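You operate a simulated robot arm through the tools that you are given. There is no shell and no other tool.

The job below is to be done with a simulated robot arm. You get a single attempt, and the scene is never put back.

TASK
Share out the blue relays on the top of the black table. At the end: the blue relay labelled "2 4 6" from the top of the black table is on top of the green washers tin; the blue relay labelled "3 4 6" from the top of the black table is on top of the brown packing carton; the red screwdriver stands on top of the silver bolt; the blue relay labelled "3 6" from the top of the black table is on top of the brown fittings carton; whatever was shut is shut again. Leave all else as you found it, and nothing knocked over.

It is judged by the outcome, as a careful person would: the job done as asked, and still so three seconds after it is handed in. It fails if anything else is knocked over, pushed out of place, dropped, spilled or broken.

THE ROBOT
A 7-joint arm with a two-finger parallel gripper, fixed in place. Base frame: the origin is at the foot of the arm, x ahead of it, y to its left, z up; the work surface is at about z = 0. Units: m, rad, N and s.
With the tool pointing down near the work surface it reaches from about 0.22 to 0.58 m from the base axis. Its first joint turns from -1.152 to 1.152 rad. Payload 2.5 kg.
Tool frame: the origin (TCP) lies between the finger pads and is the grasp point; the fingertips stand 0.023 m ahead of it; z points along the fingers, y is the line along which they close. Largest opening 0.094 m; finger width 0.038, thickness 0.01; the body of the gripper, 0.054 by 0.096 m, starts 0.039 m behind the TCP.
Orientation is that of the tool frame in the base frame, as [roll, pitch, yaw] about the fixed x, y, z axes, in that order (R = Rz(yaw) Ry(pitch) Rx(roll)). With the fingers straight down and closing along the base's y, the tool's x points along the base's -x, its y along +y and its z along -z.

THE INTERFACE
- The arm moves only by the tool send_rows. Its argument "increments" is a list of rows, each an object (a shift or turn left out is 0, a gripper value left out holds the last) with "xyz": the shift along the base's x, y, z in m, a list of three; "rot": the turn, a rotation vector about the base's x, y, z in rad, a list of three; "hand": the finger opening in m, from 0 to 0.094. In form: [{"xyz": [tx, ty, tz], "rot": [ax, ay, az], "hand": hand}, ...]. A call has 1 to 20 rows; each row shifts and turns the commanded pose from where the row before left it. Each row takes 0.2 s and may step no farther than 0.05 m and 0.15 rad from the row before; otherwise, or with a gripper value out of range, the whole call is refused. A pose out of reach is approached as far as the arm can. The call stops where the force on the tool passes 40 N (or 10 N more than at its start, if that is more) or the arm is blocked; 0.2 s more then pass. Each finger travels about 0.108 m/s and halts on what it meets, pressing with about 27 N; the grip force reading is that of the motor and also rises with nothing between the fingers. The clock runs only during rows and for 0.2 s after the last one: add rows that do not move to give the fingers time. The reply holds the time, the measured pose of the TCP, the force on the tool along the base axes, the opening and the grip force, in the units named above and with some noise, with the torque about the TCP (base axes, N m) and any sound that the robot's microphone picked up.
- Cameras (640 x 400 px; columns grow to the right, rows downward): "scene" is fixed at [0.1308, -0.4212, 0.536]; the picture's right is [0.68, -0.73, 0.00], its down [-0.47, -0.44, -0.77] and it looks along [0.56, 0.53, -0.64] (base axes); focal length 249 px, centre (320, 200). "wrist" rides on the gripper at [0.086, 0.016, -0.074] in the tool frame; the picture's right is [-0.18, 0.98, 0.00], its down [-0.58, -0.11, -0.81] and it looks along [-0.79, -0.15, 0.59] (tool axes); focal length 243 px, centre (320, 200). There is no depth. A picture from a camera that has moved, and an enlarged one, comes with that camera's place and axes in the base frame and with its lens.
- get_image(camera): a new picture of that camera. The clock stands still meanwhile.
- inspect(camera, box): a new picture of the part [left, top, right, bottom] of that camera's present view, enlarged. The clock stands still meanwhile.
- sign_off(): hands the job in; it is judged then, once.

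Places have to be worked out from the pictures, the camera data and where the tool is seen. Open the gripper and draw the arm clear of the work before you hand the job in, unless the task says otherwise.

The tools are called after "Request:" as name(argument=value, ...) on one line, values as JSON. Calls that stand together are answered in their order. send_rows: Moves the arm, as the interface text tells. Its arguments: {"type":"object","properties":{"increments":{"type":"array"}},"required":["increments"]} The other tools are called the same way: get_image (camera) takes a picture; inspect (camera, box) takes an enlarged picture of a part of a camera's view; sign_off () hands the job in.

At the start:

```text
clock: 0.0
eef_pos: [0.2781, -0.1367, 0.3379]
tcp_rot: [3.141, 0.0, -3.141]
force: [-0.4, -0.2, 0.6]
torque: [0.0, -0.03, 0.01]
width: 0.094
grip_force: 0.1
```

scene: 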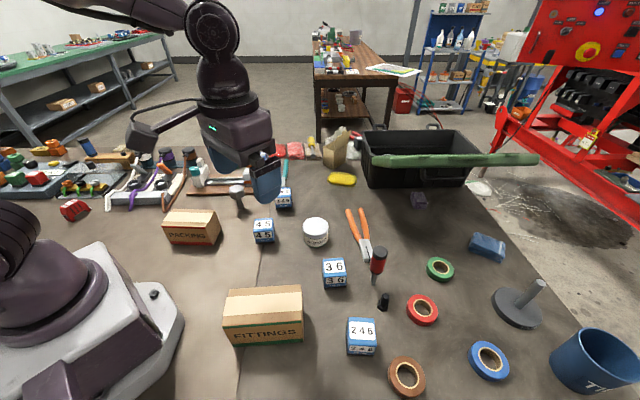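
wrist: 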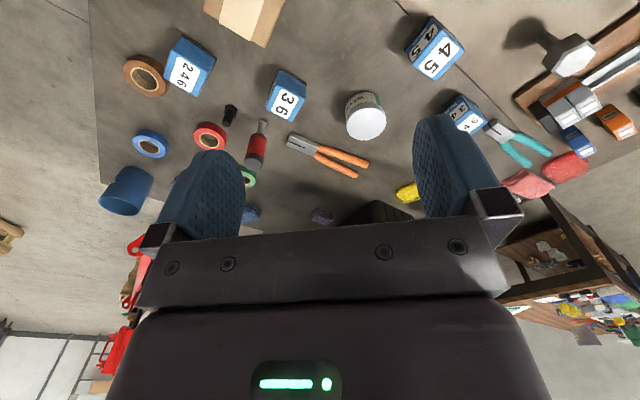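

The first pictures show several blue relays, two cartons, a white tin, a bolt and tools; I'll enlarge parts to identify them.

Request:
inspect(camera="scene", box=[160, 160, 340, 272])

Request:
inspect(camera="scene", box=[300, 200, 460, 300])

Request:
inspect(camera="scene", box=[220, 280, 420, 400])

Request:
inspect(camera="scene", box=[0, 120, 200, 240])

Request:
inspect(camera="scene", box=[440, 220, 640, 400])

Request:
inspect(camera="wrist", box=[90, 0, 400, 200])

Request:
inspect(camera="wrist", box=[330, 0, 640, 200])

```text
3.56 times, centred on (250, 216) of scene
camera zoom: at [0.1308, -0.4212, 0.536], right [0.68, -0.73, 0.0], down [-0.47, -0.44, -0.77], along [0.56, 0.53, -0.64], focal length 884 px, centre (569, 143)
```

zoom: 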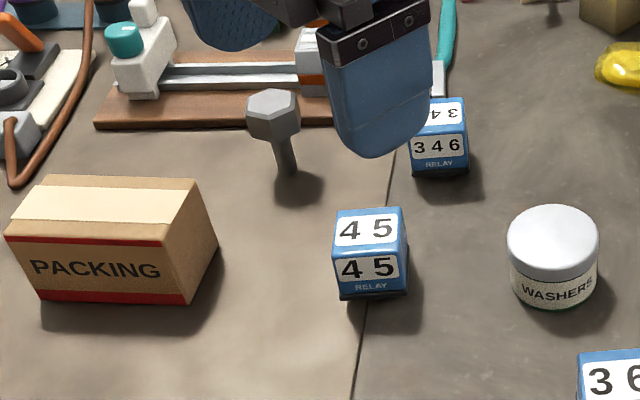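

```text
4.00 times, centred on (380, 250) of scene
camera zoom: at [0.1308, -0.4212, 0.536], right [0.68, -0.73, 0.0], down [-0.47, -0.44, -0.77], along [0.56, 0.53, -0.64], focal length 994 px, centre (80, 0)
```

zoom: 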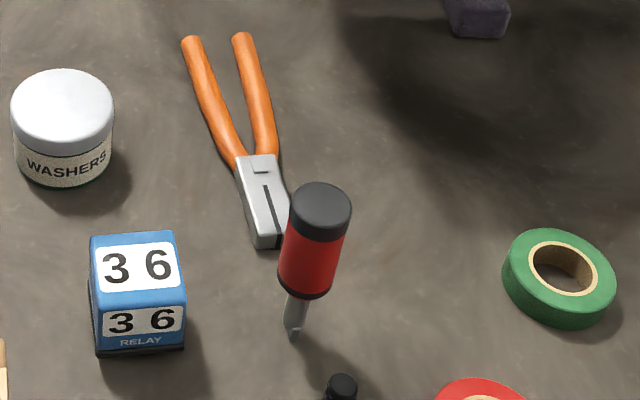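

```text
3.20 times, centred on (320, 340) of scene
camera zoom: at [0.1308, -0.4212, 0.536], right [0.68, -0.73, 0.0], down [-0.47, -0.44, -0.77], along [0.56, 0.53, -0.64], focal length 795 px, centre (320, -248)
```

zoom: 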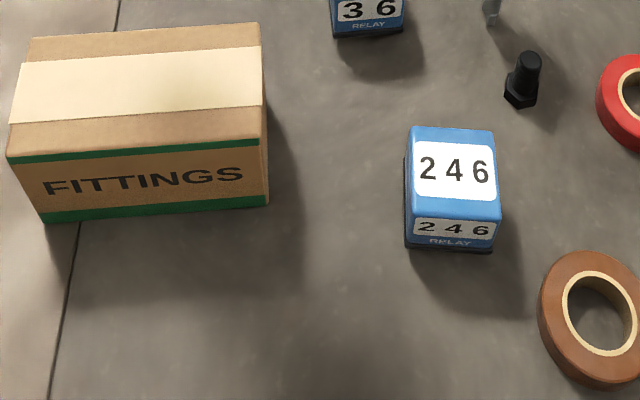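

```text
3.20 times, centred on (100, 180) of scene
camera zoom: at [0.1308, -0.4212, 0.536], right [0.68, -0.73, 0.0], down [-0.47, -0.44, -0.77], along [0.56, 0.53, -0.64], focal length 795 px, centre (1024, 264)
```

zoom: 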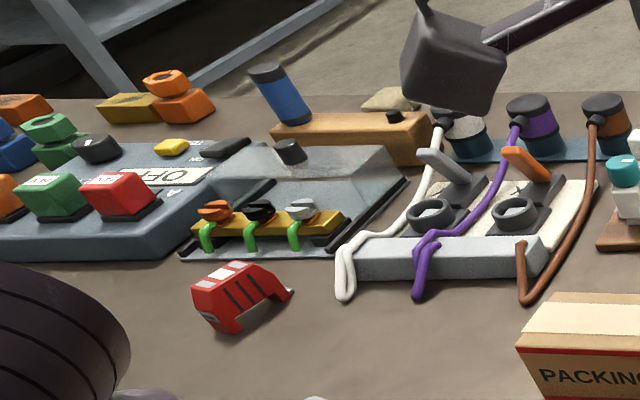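

```text
2.22 times, centred on (540, 310) of scene
camera zoom: at [0.1308, -0.4212, 0.536], right [0.68, -0.73, 0.0], down [-0.47, -0.44, -0.77], along [0.56, 0.53, -0.64], focal length 552 px, centre (-169, -44)
```

zoom: 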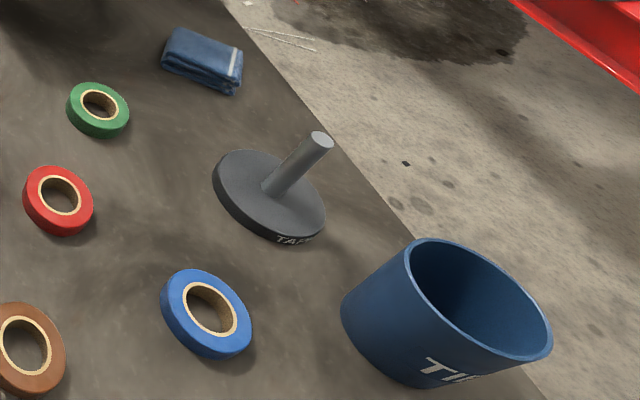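

```text
2.00 times, centred on (245, 100) of wrist
camera zoom: at [0.1924, -0.1196, 0.4127], right [0.18, 0.98, 0.0], down [0.58, -0.11, 0.81], along [0.79, -0.15, -0.59], focal length 485 px, centre (470, 400)
```

zoom: 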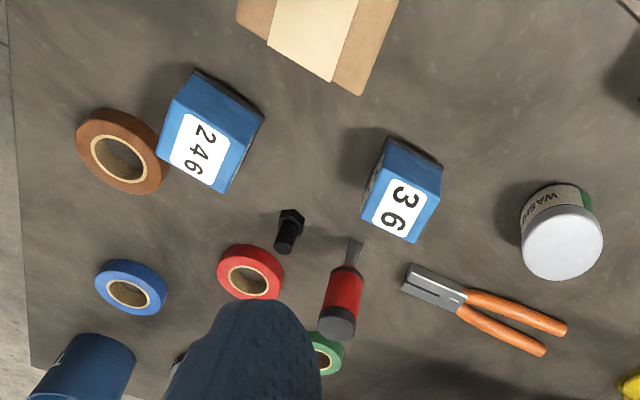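

```text
2.00 times, centred on (485, 100) of wrist
camera zoom: at [0.1924, -0.1196, 0.4127], right [0.18, 0.98, 0.0], down [0.58, -0.11, 0.81], along [0.79, -0.15, -0.59], focal length 485 px, centre (-10, 400)
```

zoom: 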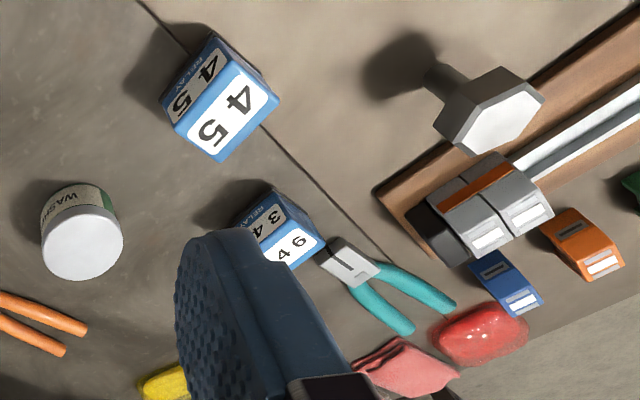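

The scene shows relay "3 6" near (0.40, -0.213), "2 4 6" near (0.33, -0.342), "3 4 6" near (0.50, 0.087), the washers tin near (0.469, -0.089, top 0.05), and a screwdriver standing near (0.46, -0.287). The silver bolt stands near (0.397, 0.178). I'll hover above relay "3 6", turned -42° to match it, for a closer view.

Request:
send_rows(increments=[{"xyz": [0.0244, -0.0154, -0.0316], "rot": [0, 0, -0.1466]}, {"xyz": [0.0244, -0.0154, -0.0316], "rot": [0, 0, -0.1466]}, {"xyz": [0.0244, -0.0154, -0.0316], "rot": [0, 0, -0.1466]}, {"xyz": [0.0244, -0.0154, -0.0316], "rot": [0, 0, -0.1466]}, {"xyz": [0.0244, -0.0154, -0.0316], "rot": [0, 0, -0.1466]}, {}, {}])

Request:
get_image(camera="wrist")

Request:
get_image(camera="scene")

```text
clock: 1.6
eef_pos: [0.4009, -0.2128, 0.1795]
tcp_rot: [-3.141, 0.001, 2.41]
force: [-0.2, -1.0, -0.5]
torque: [-0.02, -0.02, -0.04]
width: 0.0941
grip_force: 0.1
```

```text
taken
camera wrist: at [0.3484, -0.1434, 0.2539], right [0.79, 0.61, 0.0], down [0.36, -0.47, 0.81], along [0.49, -0.64, -0.59], focal length 243 px, centre (320, 200)
```

wrist: 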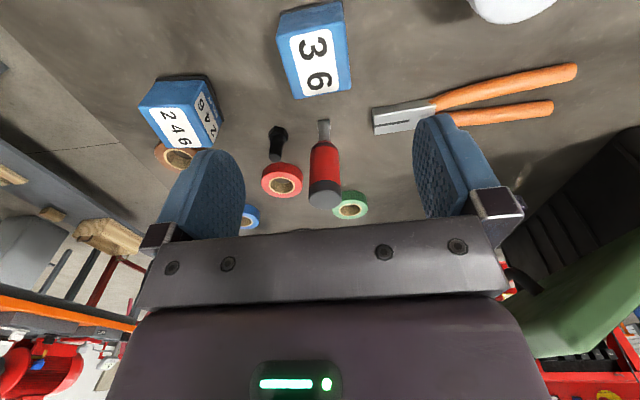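

```text
taken
```

scene: 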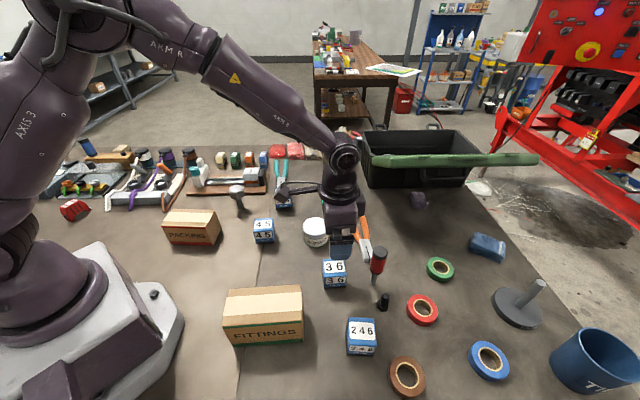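

The relay "3 6" lies near the top-centre of the wrist view; I enlarge it to measure its corners.

Request:
inspect(camera="wrist", box=[240, 0, 400, 100])

Request:
inspect(camera="scene", box=[220, 140, 320, 260])

```text
4.00 times, centred on (320, 50) of wrist
camera zoom: at [0.3484, -0.1434, 0.2539], right [0.79, 0.61, 0.0], down [0.36, -0.47, 0.81], along [0.49, -0.64, -0.59], focal length 970 px, centre (320, 800)
```

zoom: 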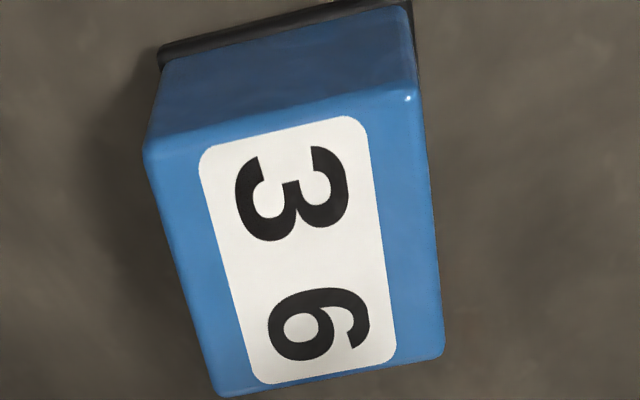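

```text
3.33 times, centred on (270, 200) of scene
camera zoom: at [0.1308, -0.4212, 0.536], right [0.68, -0.73, 0.0], down [-0.47, -0.44, -0.77], along [0.56, 0.53, -0.64], focal length 829 px, centre (487, 200)
```

zoom: 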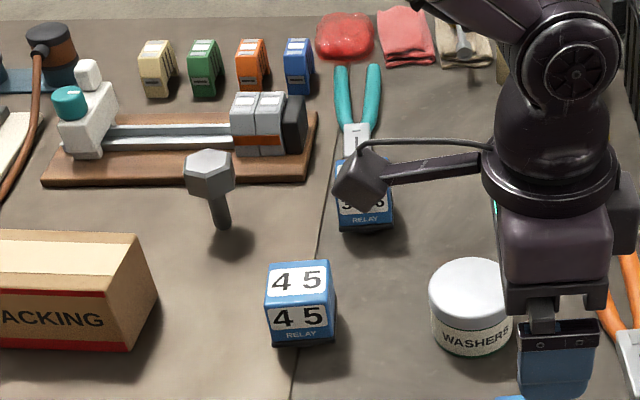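

From the corner rays the relay is about 0.046 wide, 0.059 tall, centred at (0.400, -0.216), faces at 48° — aligned with the fingers. I descend and grip it.

Request:
send_rows(increments=[{"xyz": [-0.001, -0.0035, -0.04]}, {"xyz": [0, 0, -0.04]}, {"xyz": [0, 0, -0.04]}, {"xyz": [0, 0, -0.0265]}, {}, {"hand": 0.06}, {}, {"hand": 0.03}, {}, {}, {}])

```text
clock: 4.0
eef_pos: [0.3999, -0.2145, 0.0333]
tcp_rot: [-3.141, 0.0, 2.408]
force: [0.3, -0.3, -0.5]
torque: [-0.01, 0.0, 0.05]
width: 0.0508
grip_force: 26.6
```

The grip holds at 0.051 m. I lift straight up and look.

Request:
send_rows(increments=[{"xyz": [0, 0, 0.03]}, {"xyz": [0, 0, 0.04]}, {"xyz": [0, 0, 0.045]}, {"xyz": [0, 0, 0.045]}, {}])

Request:
get_image(camera="scene")

Request:
inspect(camera="scene", box=[200, 200, 400, 400])

Request:
get_image(camera="wrist")

```text
clock: 5.2
eef_pos: [0.401, -0.2152, 0.1904]
tcp_rot: [-3.141, 0.0, 2.41]
force: [-0.4, 0.8, -1.2]
torque: [-0.01, -0.03, -0.03]
width: 0.051
grip_force: 27.1
```

```text
taken
```

scene: 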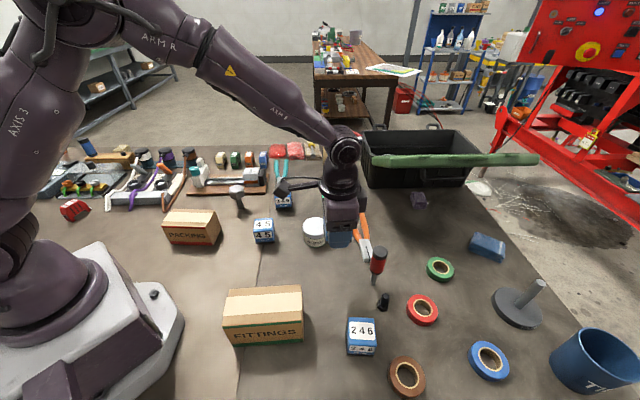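

```text
2.00 times, centred on (300, 300) of scene
camera zoom: at [0.1308, -0.4212, 0.536], right [0.68, -0.73, 0.0], down [-0.47, -0.44, -0.77], along [0.56, 0.53, -0.64], focal length 497 px, centre (360, 0)
```

zoom: 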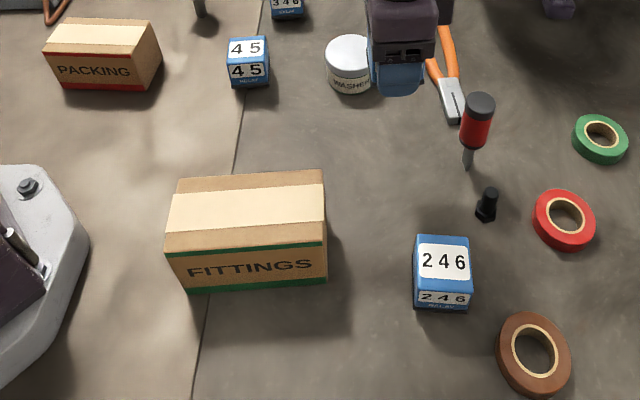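

```text
taken
camera wrist: at [0.3473, -0.1454, 0.2655], right [0.79, 0.61, 0.0], down [0.36, -0.47, 0.81], along [0.49, -0.64, -0.59], focal length 243 px, centre (320, 200)
```

wrist: 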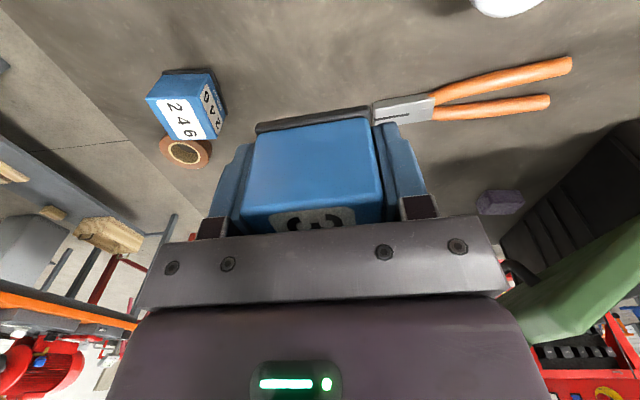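

The relay is held squarely. I place the fittings carton's top centre at about (0.231, -0.184), height near 0.088, its long axis at -43°. I carry the relay above it.

Request:
send_rows(increments=[{"xyz": [-0.034, 0.0062, 0]}, {"xyz": [-0.034, 0.0062, 0]}, {"xyz": [-0.034, 0.0062, 0]}, {"xyz": [-0.034, 0.0062, 0]}, {"xyz": [-0.034, 0.0062, 0]}, {"xyz": [0, 0, -0.03]}, {"xyz": [0, 0, -0.02]}, {}, {}])

Request:
inspect(camera="scene", box=[200, 220, 360, 360])

Request:
get_image(camera="wrist")

```text
clock: 7.2
eef_pos: [0.2305, -0.1838, 0.1428]
tcp_rot: [3.14, 0.0, 2.411]
force: [-0.3, -0.2, -1.2]
torque: [-0.02, -0.01, 0.0]
width: 0.0509
grip_force: 27.5
```

```text
2.86 times, centred on (280, 290) of scene
camera zoom: at [0.1308, -0.4212, 0.536], right [0.68, -0.73, 0.0], down [-0.47, -0.44, -0.77], along [0.56, 0.53, -0.64], focal length 710 px, centre (434, -57)
```

zoom: 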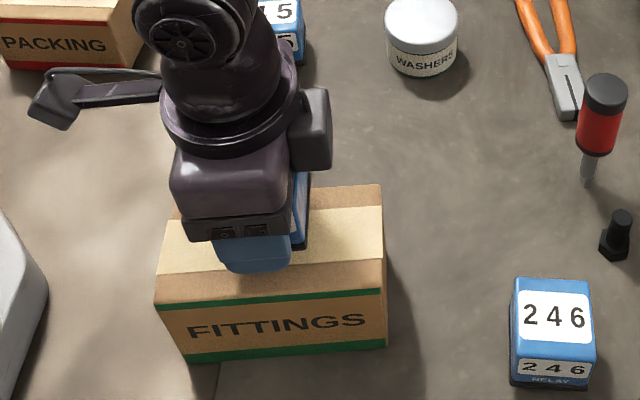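

```text
taken
camera wrist: at [0.1776, -0.1151, 0.2161], right [0.79, 0.61, 0.0], down [0.36, -0.47, 0.81], along [0.49, -0.64, -0.59], focal length 243 px, centre (320, 200)
```

wrist: 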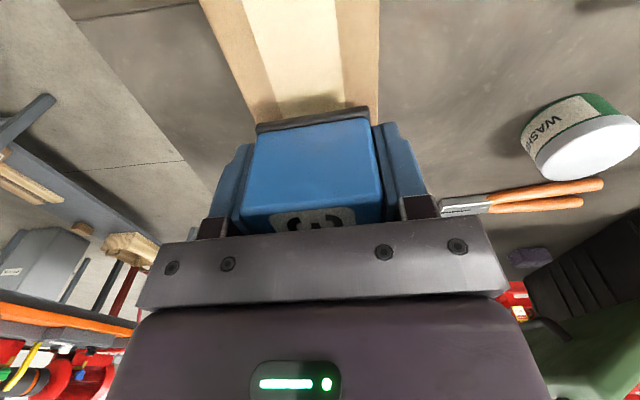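

The relay is centred over the carton, roughly 2 cm above it. I lower it in small steps, watching the force.

Request:
send_rows(increments=[{"xyz": [0, 0, -0.005]}, {"xyz": [0, 0, -0.005]}, {"xyz": [0, 0, -0.004]}, {}])

Request:
inspect(camera="scene", box=[220, 240, 340, 340])

Request:
inspect(camera="wrist", box=[200, 40, 440, 190])

```text
clock: 8.2
eef_pos: [0.2308, -0.1852, 0.1289]
tcp_rot: [-3.141, 0.001, 2.409]
force: [-0.7, 0.1, -0.6]
torque: [0.0, 0.0, 0.02]
width: 0.051
grip_force: 26.9
```

```text
4.00 times, centred on (280, 290) of scene
camera zoom: at [0.1308, -0.4212, 0.536], right [0.68, -0.73, 0.0], down [-0.47, -0.44, -0.77], along [0.56, 0.53, -0.64], focal length 994 px, centre (480, -160)
```

zoom: 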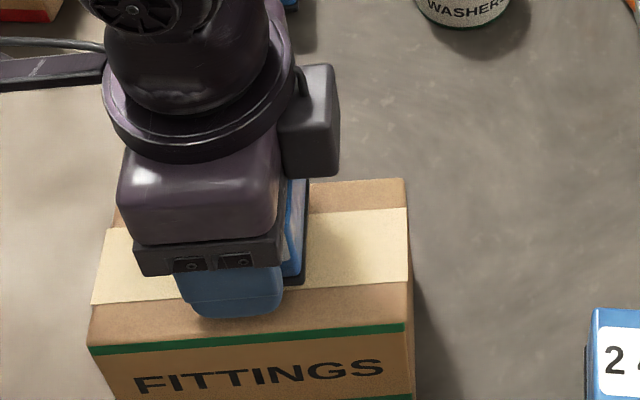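

```text
2.67 times, centred on (320, 115) of wrist
camera zoom: at [0.1771, -0.1152, 0.2036], right [0.79, 0.61, 0.0], down [0.36, -0.47, 0.81], along [0.49, -0.64, -0.59], focal length 647 px, centre (320, 427)
```

zoom: 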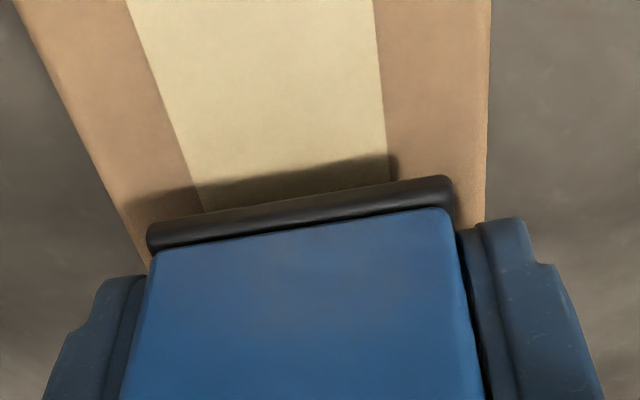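

No contact yet; I continue lowering.

Request:
send_rows(increments=[{"xyz": [0, 0, -0.002]}, {"xyz": [0, 0, -0.002]}, {"xyz": [0, 0, -0.002]}])

Request:
inspect(camera="wrist", box=[200, 40, 440, 190])

```text
clock: 9.0
eef_pos: [0.2318, -0.1866, 0.1244]
tcp_rot: [3.141, 0.005, 2.409]
force: [-1.6, -0.5, 33.3]
torque: [-0.01, 0.03, 0.02]
width: 0.0502
grip_force: 26.9
```

```text
2.67 times, centred on (320, 115) of wrist
camera zoom: at [0.1781, -0.1163, 0.1984], right [0.79, 0.61, 0.0], down [0.36, -0.47, 0.81], along [0.49, -0.64, -0.59], focal length 647 px, centre (320, 427)
```

zoom: 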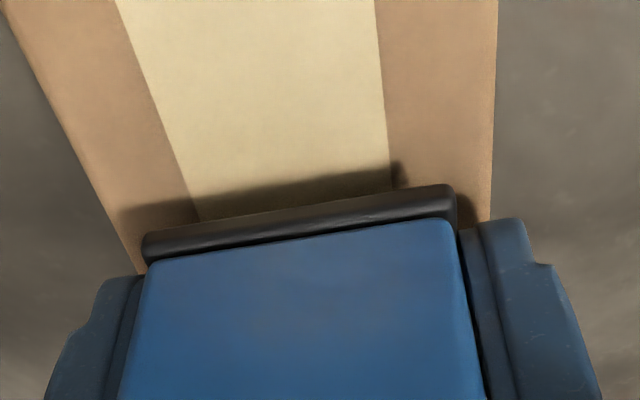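

Contact at TCP z≈0.124 with 33 N; I ease the pressure, open the fingers and rise straight up.

Request:
send_rows(increments=[{"xyz": [0, 0, 0.0015]}, {}, {"hand": 0.056}, {"hand": 0.064}, {"hand": 0.075}, {}, {}, {"xyz": [0, 0, 0.02]}, {"xyz": [0, 0, 0.04]}, {"xyz": [0, 0, 0.04]}, {}])

Request:
get_image(camera="scene")

Request:
get_image(camera="wrist")

```text
clock: 11.4
eef_pos: [0.2307, -0.1845, 0.2263]
tcp_rot: [3.141, -0.001, 2.409]
force: [-0.8, -0.3, 0.3]
torque: [-0.01, -0.02, 0.0]
width: 0.0751
grip_force: 0.0
```

```text
taken
```

scene: 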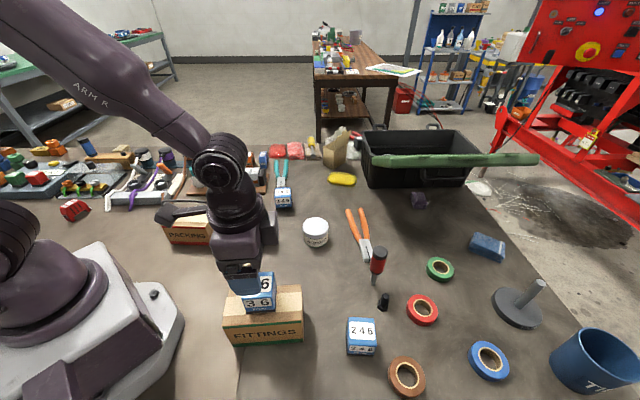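

```text
taken
camera wrist: at [0.1773, -0.1149, 0.3009], right [0.79, 0.61, 0.0], down [0.36, -0.47, 0.81], along [0.49, -0.64, -0.59], focal length 243 px, centre (320, 200)
```

wrist: 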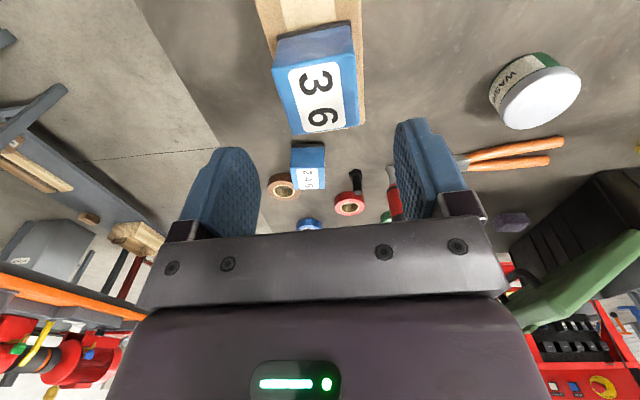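

Relay "3 6" stands on the fittings carton. Next I hover over relay "2 4 6" at about (0.330, -0.342), turning another -8°.

Request:
send_rows(increments=[{"xyz": [0.0199, -0.0315, 0], "rot": [0, 0, -0.028], "hand": 0.08}, {"xyz": [0.0199, -0.0315, 0], "rot": [0, 0, -0.028]}, {"xyz": [0.0199, -0.0315, -0.012], "rot": [0, 0, -0.028]}, {"xyz": [0.0199, -0.0315, -0.012], "rot": [0, 0, -0.028]}, {"xyz": [0.0199, -0.0315, -0.012], "rot": [0, 0, -0.028]}, {}, {}])

Request:
inspect(camera="wrist", box=[220, 0, 420, 125])

Request:
get_image(camera="wrist")

```text
clock: 13.0
eef_pos: [0.3286, -0.3423, 0.189]
tcp_rot: [3.141, 0.0, 2.269]
force: [-0.5, -0.4, 0.6]
torque: [0.02, 0.04, 0.02]
width: 0.0796
grip_force: 0.1
```

```text
3.20 times, centred on (320, 62) of wrist
camera zoom: at [0.2859, -0.2665, 0.264], right [0.87, 0.49, 0.0], down [0.29, -0.52, 0.81], along [0.4, -0.7, -0.59], focal length 776 px, centre (320, 640)
```

zoom: 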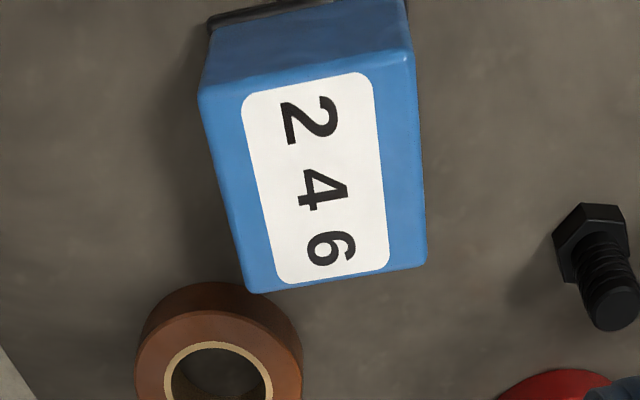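

```text
taken
camera wrist: at [0.2859, -0.2665, 0.264], right [0.87, 0.49, 0.0], down [0.29, -0.52, 0.81], along [0.4, -0.7, -0.59], focal length 243 px, centre (320, 200)
```

wrist: 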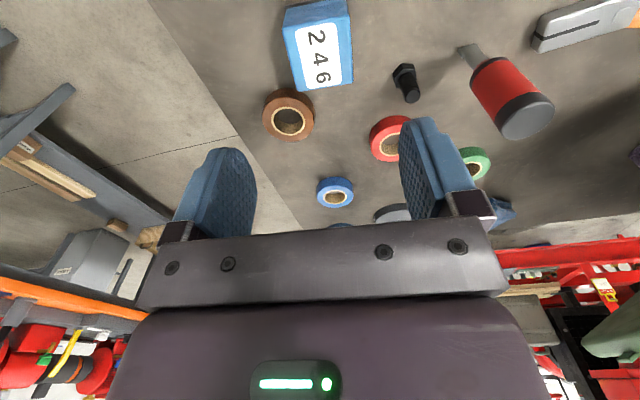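

Relay "2 4 6" centre computes to (0.330, -0.344) with faces at about 39°. I adjust slightly, descend and grip.

Request:
send_rows(increments=[{"xyz": [0.0015, -0.0015, -0.04], "rot": [0, 0, -0.02]}, {"xyz": [0, 0, -0.04]}, {"xyz": [0, 0, -0.04]}, {"xyz": [0, 0, -0.036]}, {}, {"hand": 0.06}, {}, {"hand": 0.03}, {}, {}, {}])

Request:
get_image(camera="scene")

```text
clock: 15.4
eef_pos: [0.3299, -0.343, 0.0293]
tcp_rot: [-3.141, 0.0, 2.249]
force: [0.3, -0.2, -0.2]
torque: [0.0, 0.01, 0.03]
width: 0.0509
grip_force: 27.4
```

```text
taken
```

scene: 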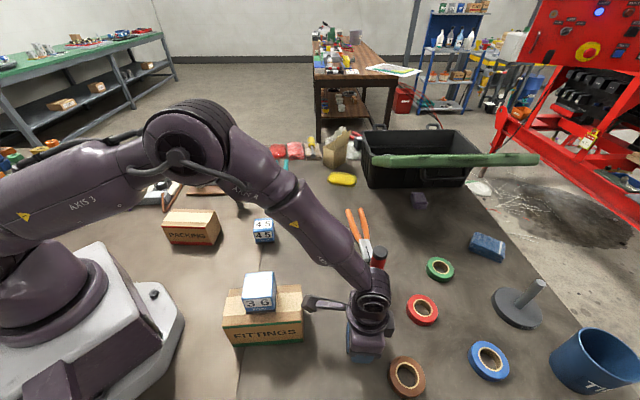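

The grip holds; I zoom in on the relay on the carton to confirm its label while here.

Request:
inspect(camera="scene", box=[210, 250, 330, 350])

Request:
send_rows(increments=[{"xyz": [0, 0, 0.03]}, {"xyz": [0, 0, 0.04]}, {"xyz": [0, 0, 0.045]}, {"xyz": [0, 0, 0.045]}, {}])

Request:
get_image(camera="scene")

Request:
inspect(camera="scene", box=[270, 180, 390, 280])

```text
4.00 times, centred on (270, 300) of scene
camera zoom: at [0.1308, -0.4212, 0.536], right [0.68, -0.73, 0.0], down [-0.47, -0.44, -0.77], along [0.56, 0.53, -0.64], focal length 994 px, centre (520, -200)
```

zoom: 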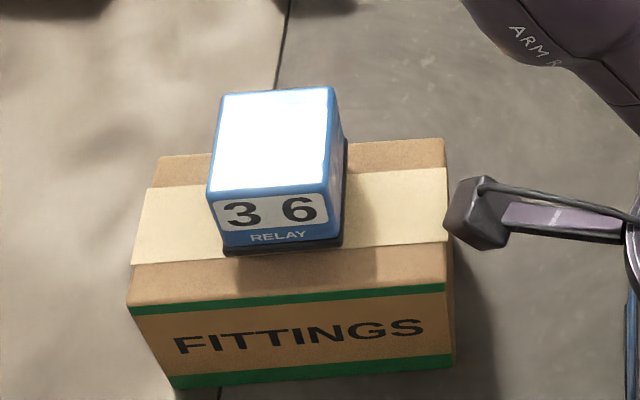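

```text
clock: 16.6
eef_pos: [0.3304, -0.3438, 0.195]
tcp_rot: [3.141, 0.0, 2.251]
force: [0.8, 0.5, -2.4]
torque: [0.0, -0.02, 0.02]
width: 0.0506
grip_force: 26.5
```

```text
taken
```

scene: 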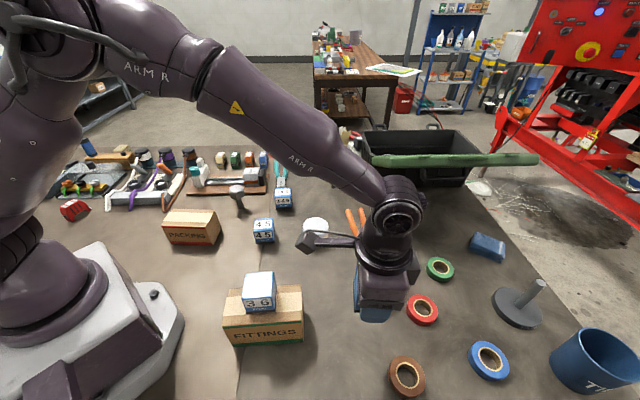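

```text
4.00 times, centred on (330, 230) of scene
camera zoom: at [0.1308, -0.4212, 0.536], right [0.68, -0.73, 0.0], down [-0.47, -0.44, -0.77], along [0.56, 0.53, -0.64], focal length 994 px, centre (280, 80)
```

zoom: 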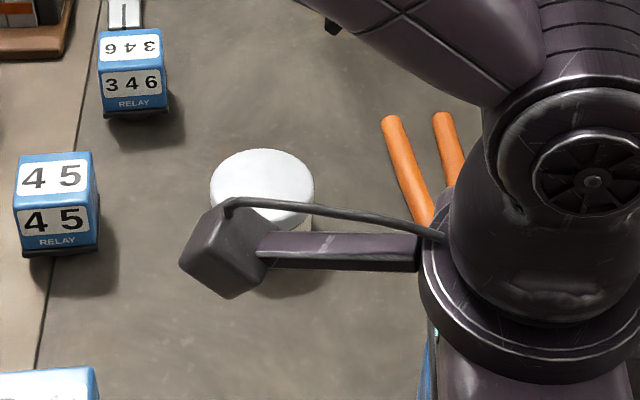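

Label "3 6" is confirmed on the carton. Now I carry "2 4 6" to hover over the washers tin at (0.469, -0.0885).

Request:
send_rows(increments=[{"xyz": [0.0199, 0.0365, 0]}, {"xyz": [0.0199, 0.0365, 0]}, {"xyz": [0.0199, 0.0365, 0]}, {"xyz": [0.0199, 0.0365, 0]}, {"xyz": [0.0199, 0.0365, 0]}, {"xyz": [0.0199, 0.0365, 0]}, {"xyz": [0.0196, 0.036, 0]}, {"xyz": [0, 0, -0.035]}, {}, {}])

Request:
get_image(camera="scene")

Request:
inspect(camera="scene", box=[270, 160, 390, 260])

Request:
get_image(camera="wrist")

```text
clock: 18.8
eef_pos: [0.4688, -0.0899, 0.1589]
tcp_rot: [3.141, 0.001, 2.249]
force: [0.0, 0.0, -2.2]
torque: [0.02, 0.0, -0.02]
width: 0.0508
grip_force: 27.1
```

```text
taken
```

scene: 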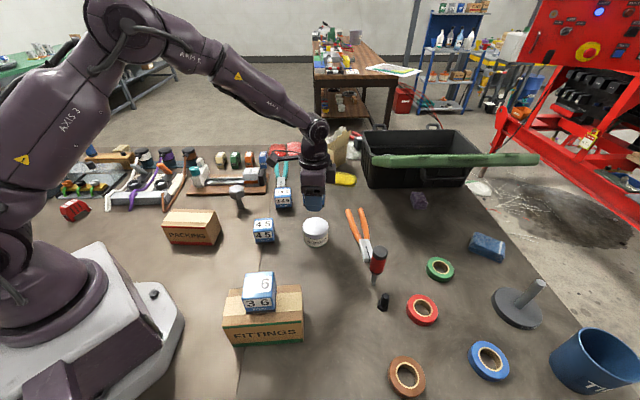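

```text
4.00 times, centred on (330, 210) of scene
camera zoom: at [0.1308, -0.4212, 0.536], right [0.68, -0.73, 0.0], down [-0.47, -0.44, -0.77], along [0.56, 0.53, -0.64], focal length 994 px, centre (280, 160)
```

zoom: 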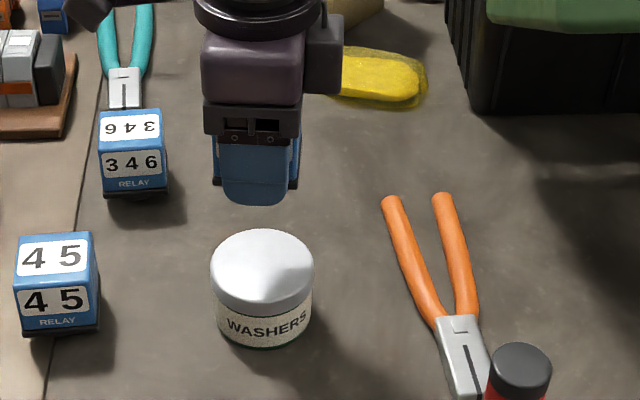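

```text
taken
camera wrist: at [0.4282, -0.0116, 0.2346], right [0.88, 0.47, 0.0], down [0.28, -0.52, 0.81], along [0.38, -0.71, -0.59], focal length 243 px, centre (320, 200)
```

wrist: 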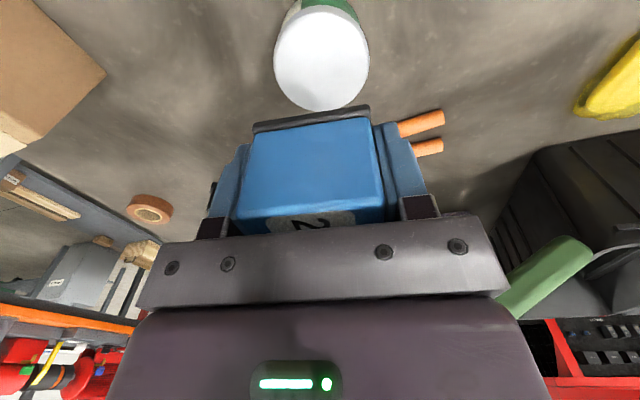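

The lid centre triangulates to about (0.470, -0.087), height ~0.045. I lower toward it and look before contact.

Request:
send_rows(increments=[{"xyz": [0.001, 0.001, -0.035]}, {"xyz": [0, 0, -0.025]}, {"xyz": [0, 0, -0.008]}, {"xyz": [0, 0, -0.005]}, {}])

Request:
inspect(camera="scene", box=[270, 170, 370, 260])

Request:
get_image(camera="wrist")

```text
clock: 20.0
eef_pos: [0.4696, -0.0878, 0.0862]
tcp_rot: [-3.141, -0.001, 2.249]
force: [-0.3, -1.5, -1.5]
torque: [-0.01, -0.06, -0.01]
width: 0.0508
grip_force: 26.8
```

```text
4.44 times, centred on (320, 215) of scene
camera zoom: at [0.1308, -0.4212, 0.536], right [0.68, -0.73, 0.0], down [-0.47, -0.44, -0.77], along [0.56, 0.53, -0.64], focal length 1105 px, centre (320, 133)
```

zoom: 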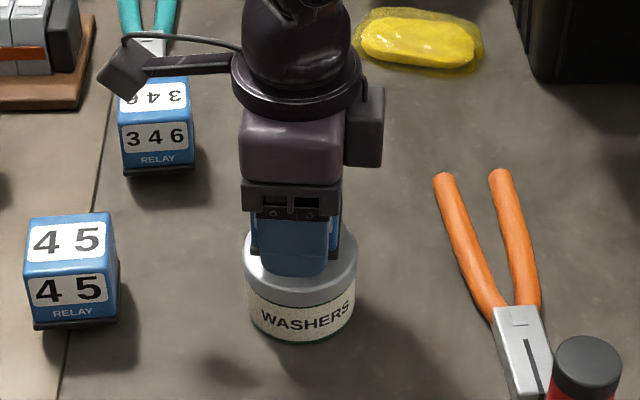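

```text
taken
camera wrist: at [0.4289, -0.0106, 0.1608], right [0.88, 0.47, 0.0], down [0.28, -0.52, 0.81], along [0.38, -0.71, -0.59], focal length 243 px, centre (320, 200)
```

wrist: 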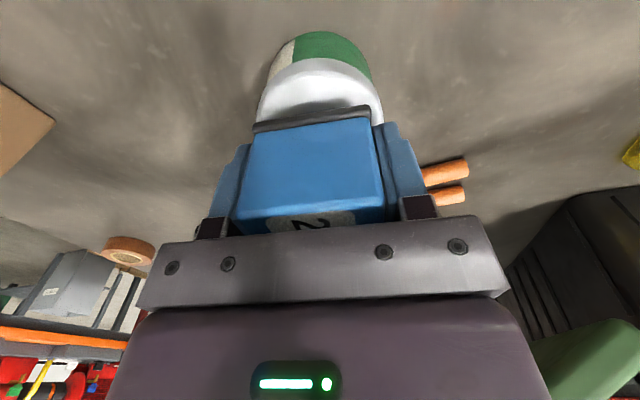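

The relay is centred over the green tin, about a centimetre above. I lower in 2 mm steps.

Request:
send_rows(increments=[{"xyz": [0.001, 0, -0.003]}, {"xyz": [0, 0, -0.002]}, {"xyz": [0, 0, -0.002]}, {}])

```text
clock: 21.0
eef_pos: [0.4721, -0.0886, 0.0812]
tcp_rot: [3.138, 0.005, 2.25]
force: [-5.8, 1.4, 32.2]
torque: [0.05, 0.29, 0.0]
width: 0.0509
grip_force: 26.6
```

Contact with 32 N. I ease off, release and rise.

Request:
send_rows(increments=[{"xyz": [0, 0, 0.0017]}, {}, {"hand": 0.055}, {"hand": 0.062}, {"hand": 0.075}, {}, {}, {"xyz": [0, 0, 0.02]}, {"xyz": [0, 0, 0.04]}, {"xyz": [0, 0, 0.04]}, {}])

Request:
get_image(camera="wrist")

Request:
inspect(camera="scene", box=[250, 160, 390, 260])

```text
clock: 23.4
eef_pos: [0.4719, -0.0883, 0.1835]
tcp_rot: [3.141, -0.001, 2.25]
force: [0.1, 0.2, 0.2]
torque: [-0.04, -0.02, 0.0]
width: 0.075
grip_force: 0.1
```

```text
taken
camera wrist: at [0.4306, -0.0101, 0.2573], right [0.88, 0.47, 0.0], down [0.28, -0.52, 0.81], along [0.38, -0.71, -0.59], focal length 243 px, centre (320, 200)
```

wrist: 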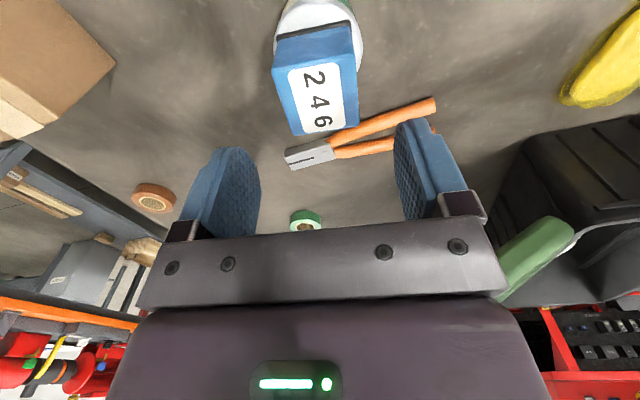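

```text
4.00 times, centred on (320, 210) of scene
camera zoom: at [0.1308, -0.4212, 0.536], right [0.68, -0.73, 0.0], down [-0.47, -0.44, -0.77], along [0.56, 0.53, -0.64], focal length 994 px, centre (320, 160)
```

zoom: 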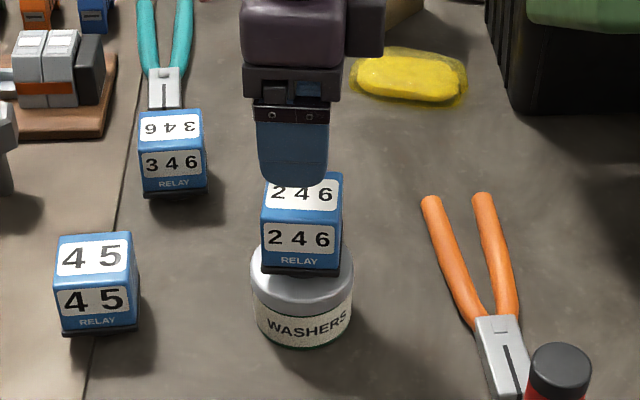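

"2 4 6" is seated on the tin. Relay "3 4 6" is at about (0.502, 0.083) with teal pliers right behind it, so I'll grip it on its left/right sides: turn +99° while hovering over it.

Request:
send_rows(increments=[{"xyz": [0.0025, 0.0143, 0.001], "rot": [0, 0, 0.144], "hand": 0.08}, {"xyz": [0.0025, 0.0143, 0.001], "rot": [0, 0, 0.144]}, {"xyz": [0.0025, 0.0143, 0.001], "rot": [0, 0, 0.144]}, {"xyz": [0.0025, 0.0143, 0.001], "rot": [0, 0, 0.144]}, {"xyz": [0.0025, 0.0143, 0.001], "rot": [0, 0, 0.144]}, {"xyz": [0.0025, 0.0143, 0.001], "rot": [0, 0, 0.144]}, {"xyz": [0.0025, 0.0143, 0], "rot": [0, 0, 0.144]}, {"xyz": [0.0025, 0.0143, 0], "rot": [0, 0, 0.144]}, {"xyz": [0.0025, 0.0143, 0], "rot": [0, 0, 0.144]}, {"xyz": [0.0025, 0.0143, 0], "rot": [0, 0, 0.144]}, {"xyz": [0.0025, 0.0143, 0], "rot": [0, 0, 0.144]}, {"xyz": [0.0025, 0.0143, 0], "rot": [0, 0, 0.144]}, {}, {}])

Request:
get_image(camera="wrist")

Request:
inspect(camera="wrist", box=[220, 0, 420, 125])

Request:
get_image(camera="scene")

```text
clock: 26.4
eef_pos: [0.5003, 0.0824, 0.1842]
tcp_rot: [-3.141, 0.0, -2.304]
force: [-0.2, -0.5, 0.6]
torque: [0.03, 0.02, 0.02]
width: 0.0798
grip_force: 0.1
```

```text
taken
camera wrist: at [0.4308, 0.03, 0.2596], right [-0.61, 0.8, 0.0], down [0.47, 0.36, 0.81], along [0.64, 0.49, -0.59], focal length 243 px, centre (320, 200)
```

wrist: 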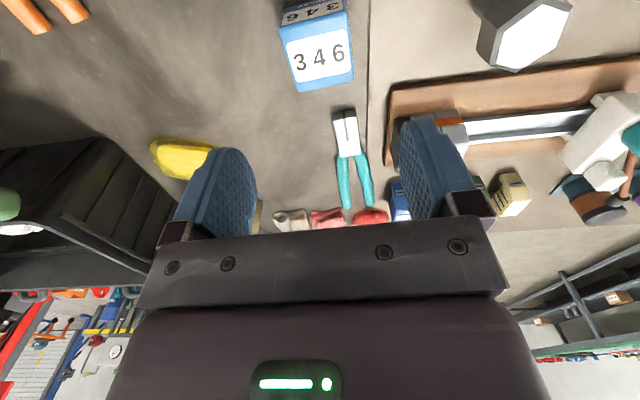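

```text
3.20 times, centred on (320, 62) of wrist
camera zoom: at [0.4308, 0.03, 0.2596], right [-0.61, 0.8, 0.0], down [0.47, 0.36, 0.81], along [0.64, 0.49, -0.59], focal length 776 px, centre (320, 640)
```

zoom: 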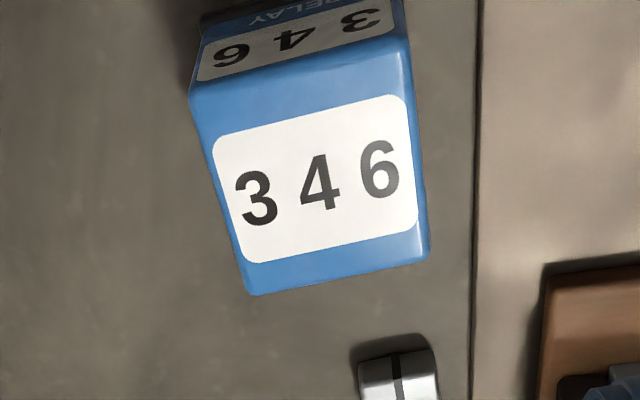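

```text
taken
```

scene: 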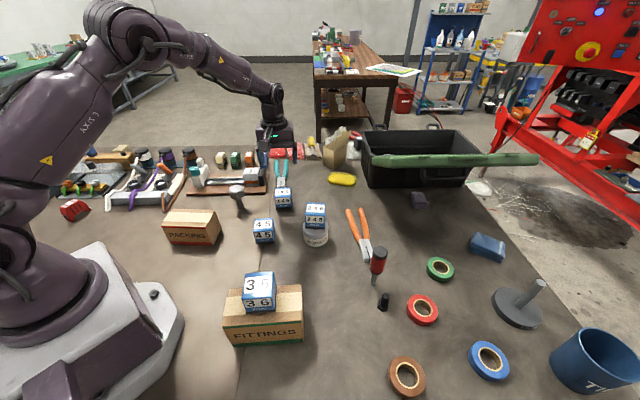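

"3 4 6" centres at (0.500, 0.0826) with sides at 140°, right under the tool. A 2° correction, then descend and grip.

Request:
send_rows(increments=[{"xyz": [-0.0005, 0, -0.04], "rot": [0, 0, 0.038]}, {"xyz": [0, 0, -0.04]}, {"xyz": [0, 0, -0.04]}, {"xyz": [0, 0, -0.033]}, {}, {"hand": 0.06}, {}, {"hand": 0.03}, {}, {}, {}])

Request:
get_image(camera="scene")

```text
clock: 28.8
eef_pos: [0.5005, 0.0846, 0.031]
tcp_rot: [3.141, 0.001, -2.267]
force: [-0.3, 0.1, -0.8]
torque: [0.0, 0.02, -0.01]
width: 0.0509
grip_force: 26.1
```

```text
taken
```

scene: 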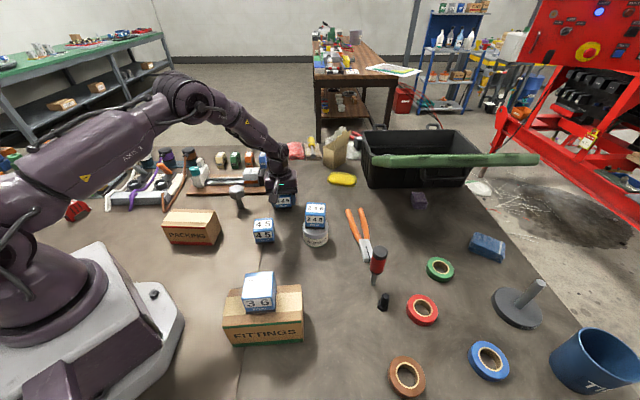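

Gripped at 0.051 m. Packing carton top computes to centre (0.244, 0.169), height ~0.068, long axis at -50°. I lift, turn -10° to align and carry it above the carton.

Request:
send_rows(increments=[{"xyz": [0, 0, 0.03]}, {"xyz": [0, 0, 0.04]}, {"xyz": [0, 0, 0.045]}, {"xyz": [0, 0, 0.045]}, {"xyz": [-0.0367, 0.0121, 0], "rot": [0, 0, -0.03]}, {"xyz": [-0.0367, 0.0121, 0], "rot": [0, 0, -0.03]}, {"xyz": [-0.0367, 0.0121, 0], "rot": [0, 0, -0.03]}, {"xyz": [-0.0367, 0.0121, 0], "rot": [0, 0, -0.03]}, {"xyz": [-0.0367, 0.0121, 0], "rot": [0, 0, -0.03]}, {"xyz": [-0.0367, 0.0121, 0], "rot": [0, 0, -0.03]}, {"xyz": [-0.0363, 0.0118, 0]}, {}, {}])

Request:
get_image(camera="scene")

Request:
get_image(camera="wrist")

Request:
inspect(camera="scene", box=[150, 150, 290, 260])

```text
clock: 31.6
eef_pos: [0.2441, 0.1661, 0.1933]
tcp_rot: [3.141, 0.0, -2.448]
force: [0.2, -1.0, -2.4]
torque: [0.03, -0.02, 0.0]
width: 0.051
grip_force: 27.1
```

```text
taken
```

scene: 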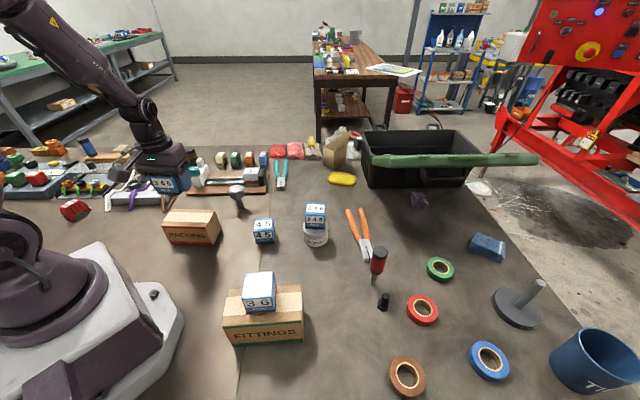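

```text
taken
camera wrist: at [0.1675, 0.1238, 0.2677], right [-0.49, 0.87, 0.0], down [0.52, 0.29, 0.81], along [0.7, 0.39, -0.59], focal length 243 px, centre (320, 200)
```

wrist: 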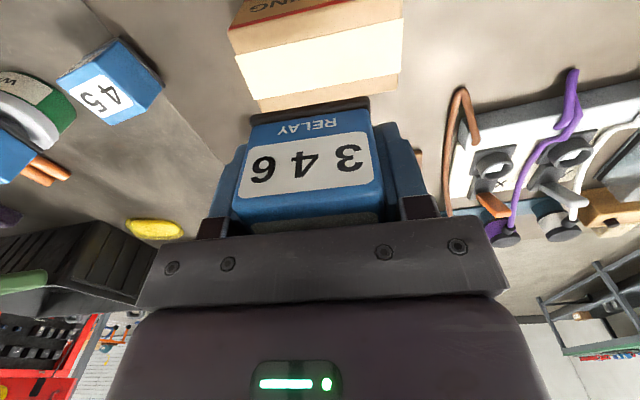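

```text
3.64 times, centred on (220, 205) of scene
camera zoom: at [0.1308, -0.4212, 0.536], right [0.68, -0.73, 0.0], down [-0.47, -0.44, -0.77], along [0.56, 0.53, -0.64], focal length 904 px, centre (684, 182)
```

zoom: 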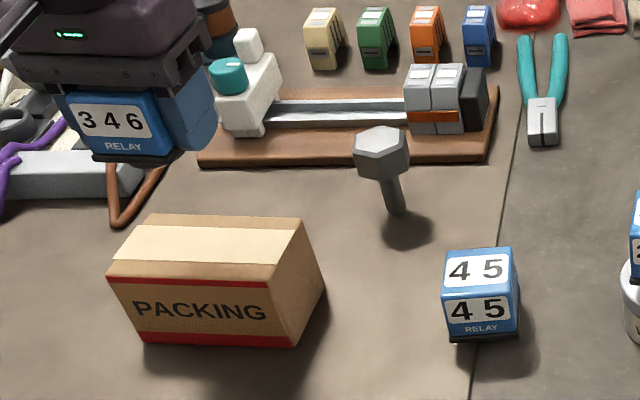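

The wrist view puts the carton centre at (0.245, 0.168), agreeing with the scene. I lower to about a centimetre above its top.

Request:
send_rows(increments=[{"xyz": [0.0005, 0.0015, -0.035]}, {"xyz": [0, 0, -0.03]}, {"xyz": [0, 0, -0.015]}, {}, {}])

Request:
inspect(camera="scene", box=[150, 150, 290, 260])

Request:
get_image(camera="wrist")

```text
clock: 32.8
eef_pos: [0.2459, 0.1706, 0.1123]
tcp_rot: [-3.141, -0.001, -2.448]
force: [0.3, -0.4, -1.1]
torque: [-0.03, 0.02, -0.03]
width: 0.0508
grip_force: 27.6
```

```text
3.64 times, centred on (220, 205) of scene
camera zoom: at [0.1308, -0.4212, 0.536], right [0.68, -0.73, 0.0], down [-0.47, -0.44, -0.77], along [0.56, 0.53, -0.64], focal length 904 px, centre (684, 182)
```

zoom: 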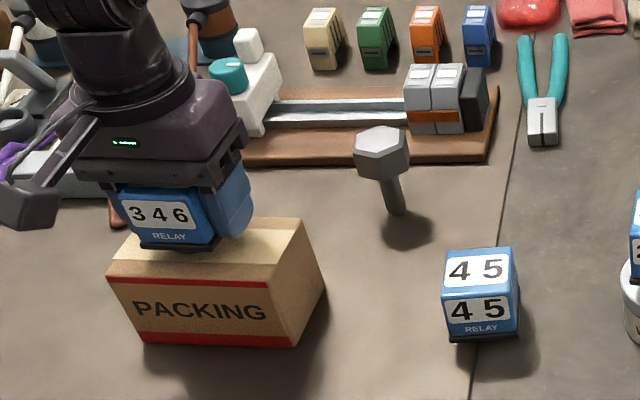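

```text
taken
camera wrist: at [0.1686, 0.1266, 0.1872], right [-0.49, 0.87, 0.0], down [0.52, 0.29, 0.81], along [0.7, 0.39, -0.59], focal length 243 px, centre (320, 200)
```

wrist: 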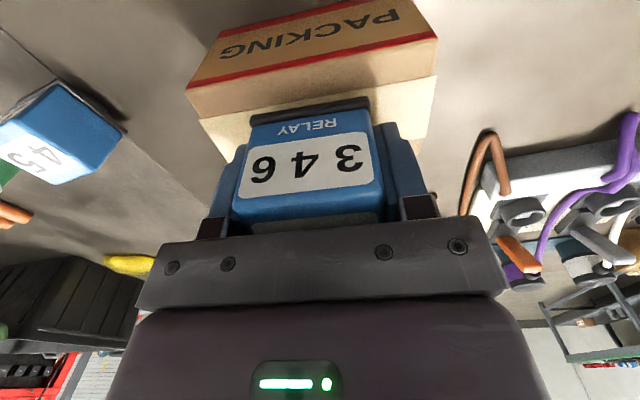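

I'm checking the fore-aft alignment closely before setting it down.

Request:
inspect(camera="scene", box=[170, 185, 240, 250])

Request:
inspect(camera="wrist", box=[180, 0, 460, 175])

```text
6.15 times, centred on (205, 218) of scene
camera zoom: at [0.1308, -0.4212, 0.536], right [0.68, -0.73, 0.0], down [-0.47, -0.44, -0.77], along [0.56, 0.53, -0.64], focal length 1530 px, centre (1028, 92)
```

zoom: 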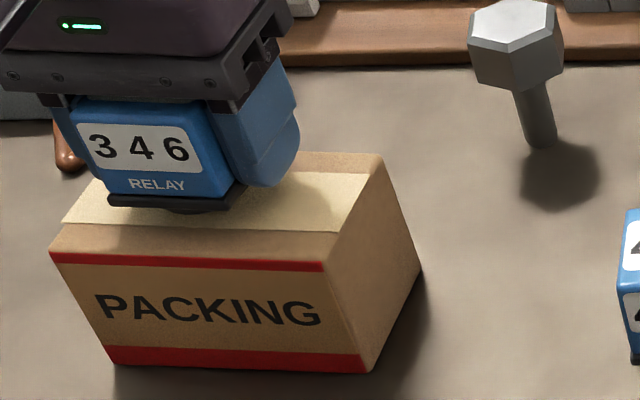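

```text
2.29 times, centred on (320, 88) of wrist
camera zoom: at [0.1686, 0.1266, 0.1872], right [-0.49, 0.87, 0.0], down [0.52, 0.29, 0.81], along [0.7, 0.39, -0.59], focal length 555 px, centre (320, 457)
```

zoom: 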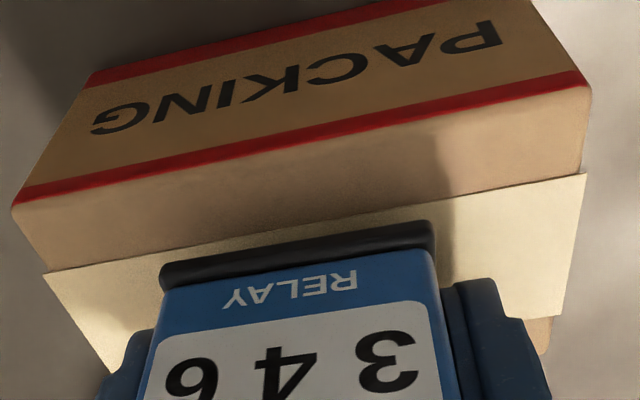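

Scene and wrist views suggest the relay sits 3–9 mm toward the rear of the carton, so I shift it 6 mm forward and then lower in small steps.

Request:
send_rows(increments=[{"xyz": [-0.0046, -0.0038, 0]}, {"xyz": [0, 0, -0.004]}, {"xyz": [0, 0, -0.003]}, {"xyz": [0, 0, -0.002]}, {}])

Request:
inspect(camera="scene", box=[170, 185, 240, 250])

```text
clock: 34.0
eef_pos: [0.2405, 0.1662, 0.1041]
tcp_rot: [-3.14, 0.003, -2.449]
force: [-3.4, -1.1, 33.9]
torque: [-0.09, 0.17, -0.02]
width: 0.0504
grip_force: 27.0
```

```text
6.15 times, centred on (205, 218) of scene
camera zoom: at [0.1307, -0.4213, 0.536], right [0.68, -0.73, 0.0], down [-0.47, -0.44, -0.77], along [0.56, 0.53, -0.64], focal length 1530 px, centre (1028, 92)
```

zoom: 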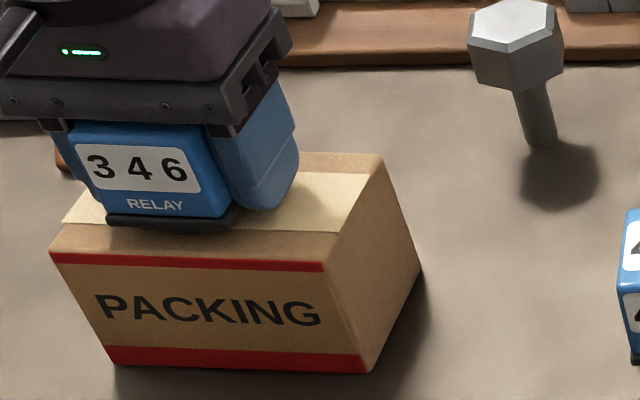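

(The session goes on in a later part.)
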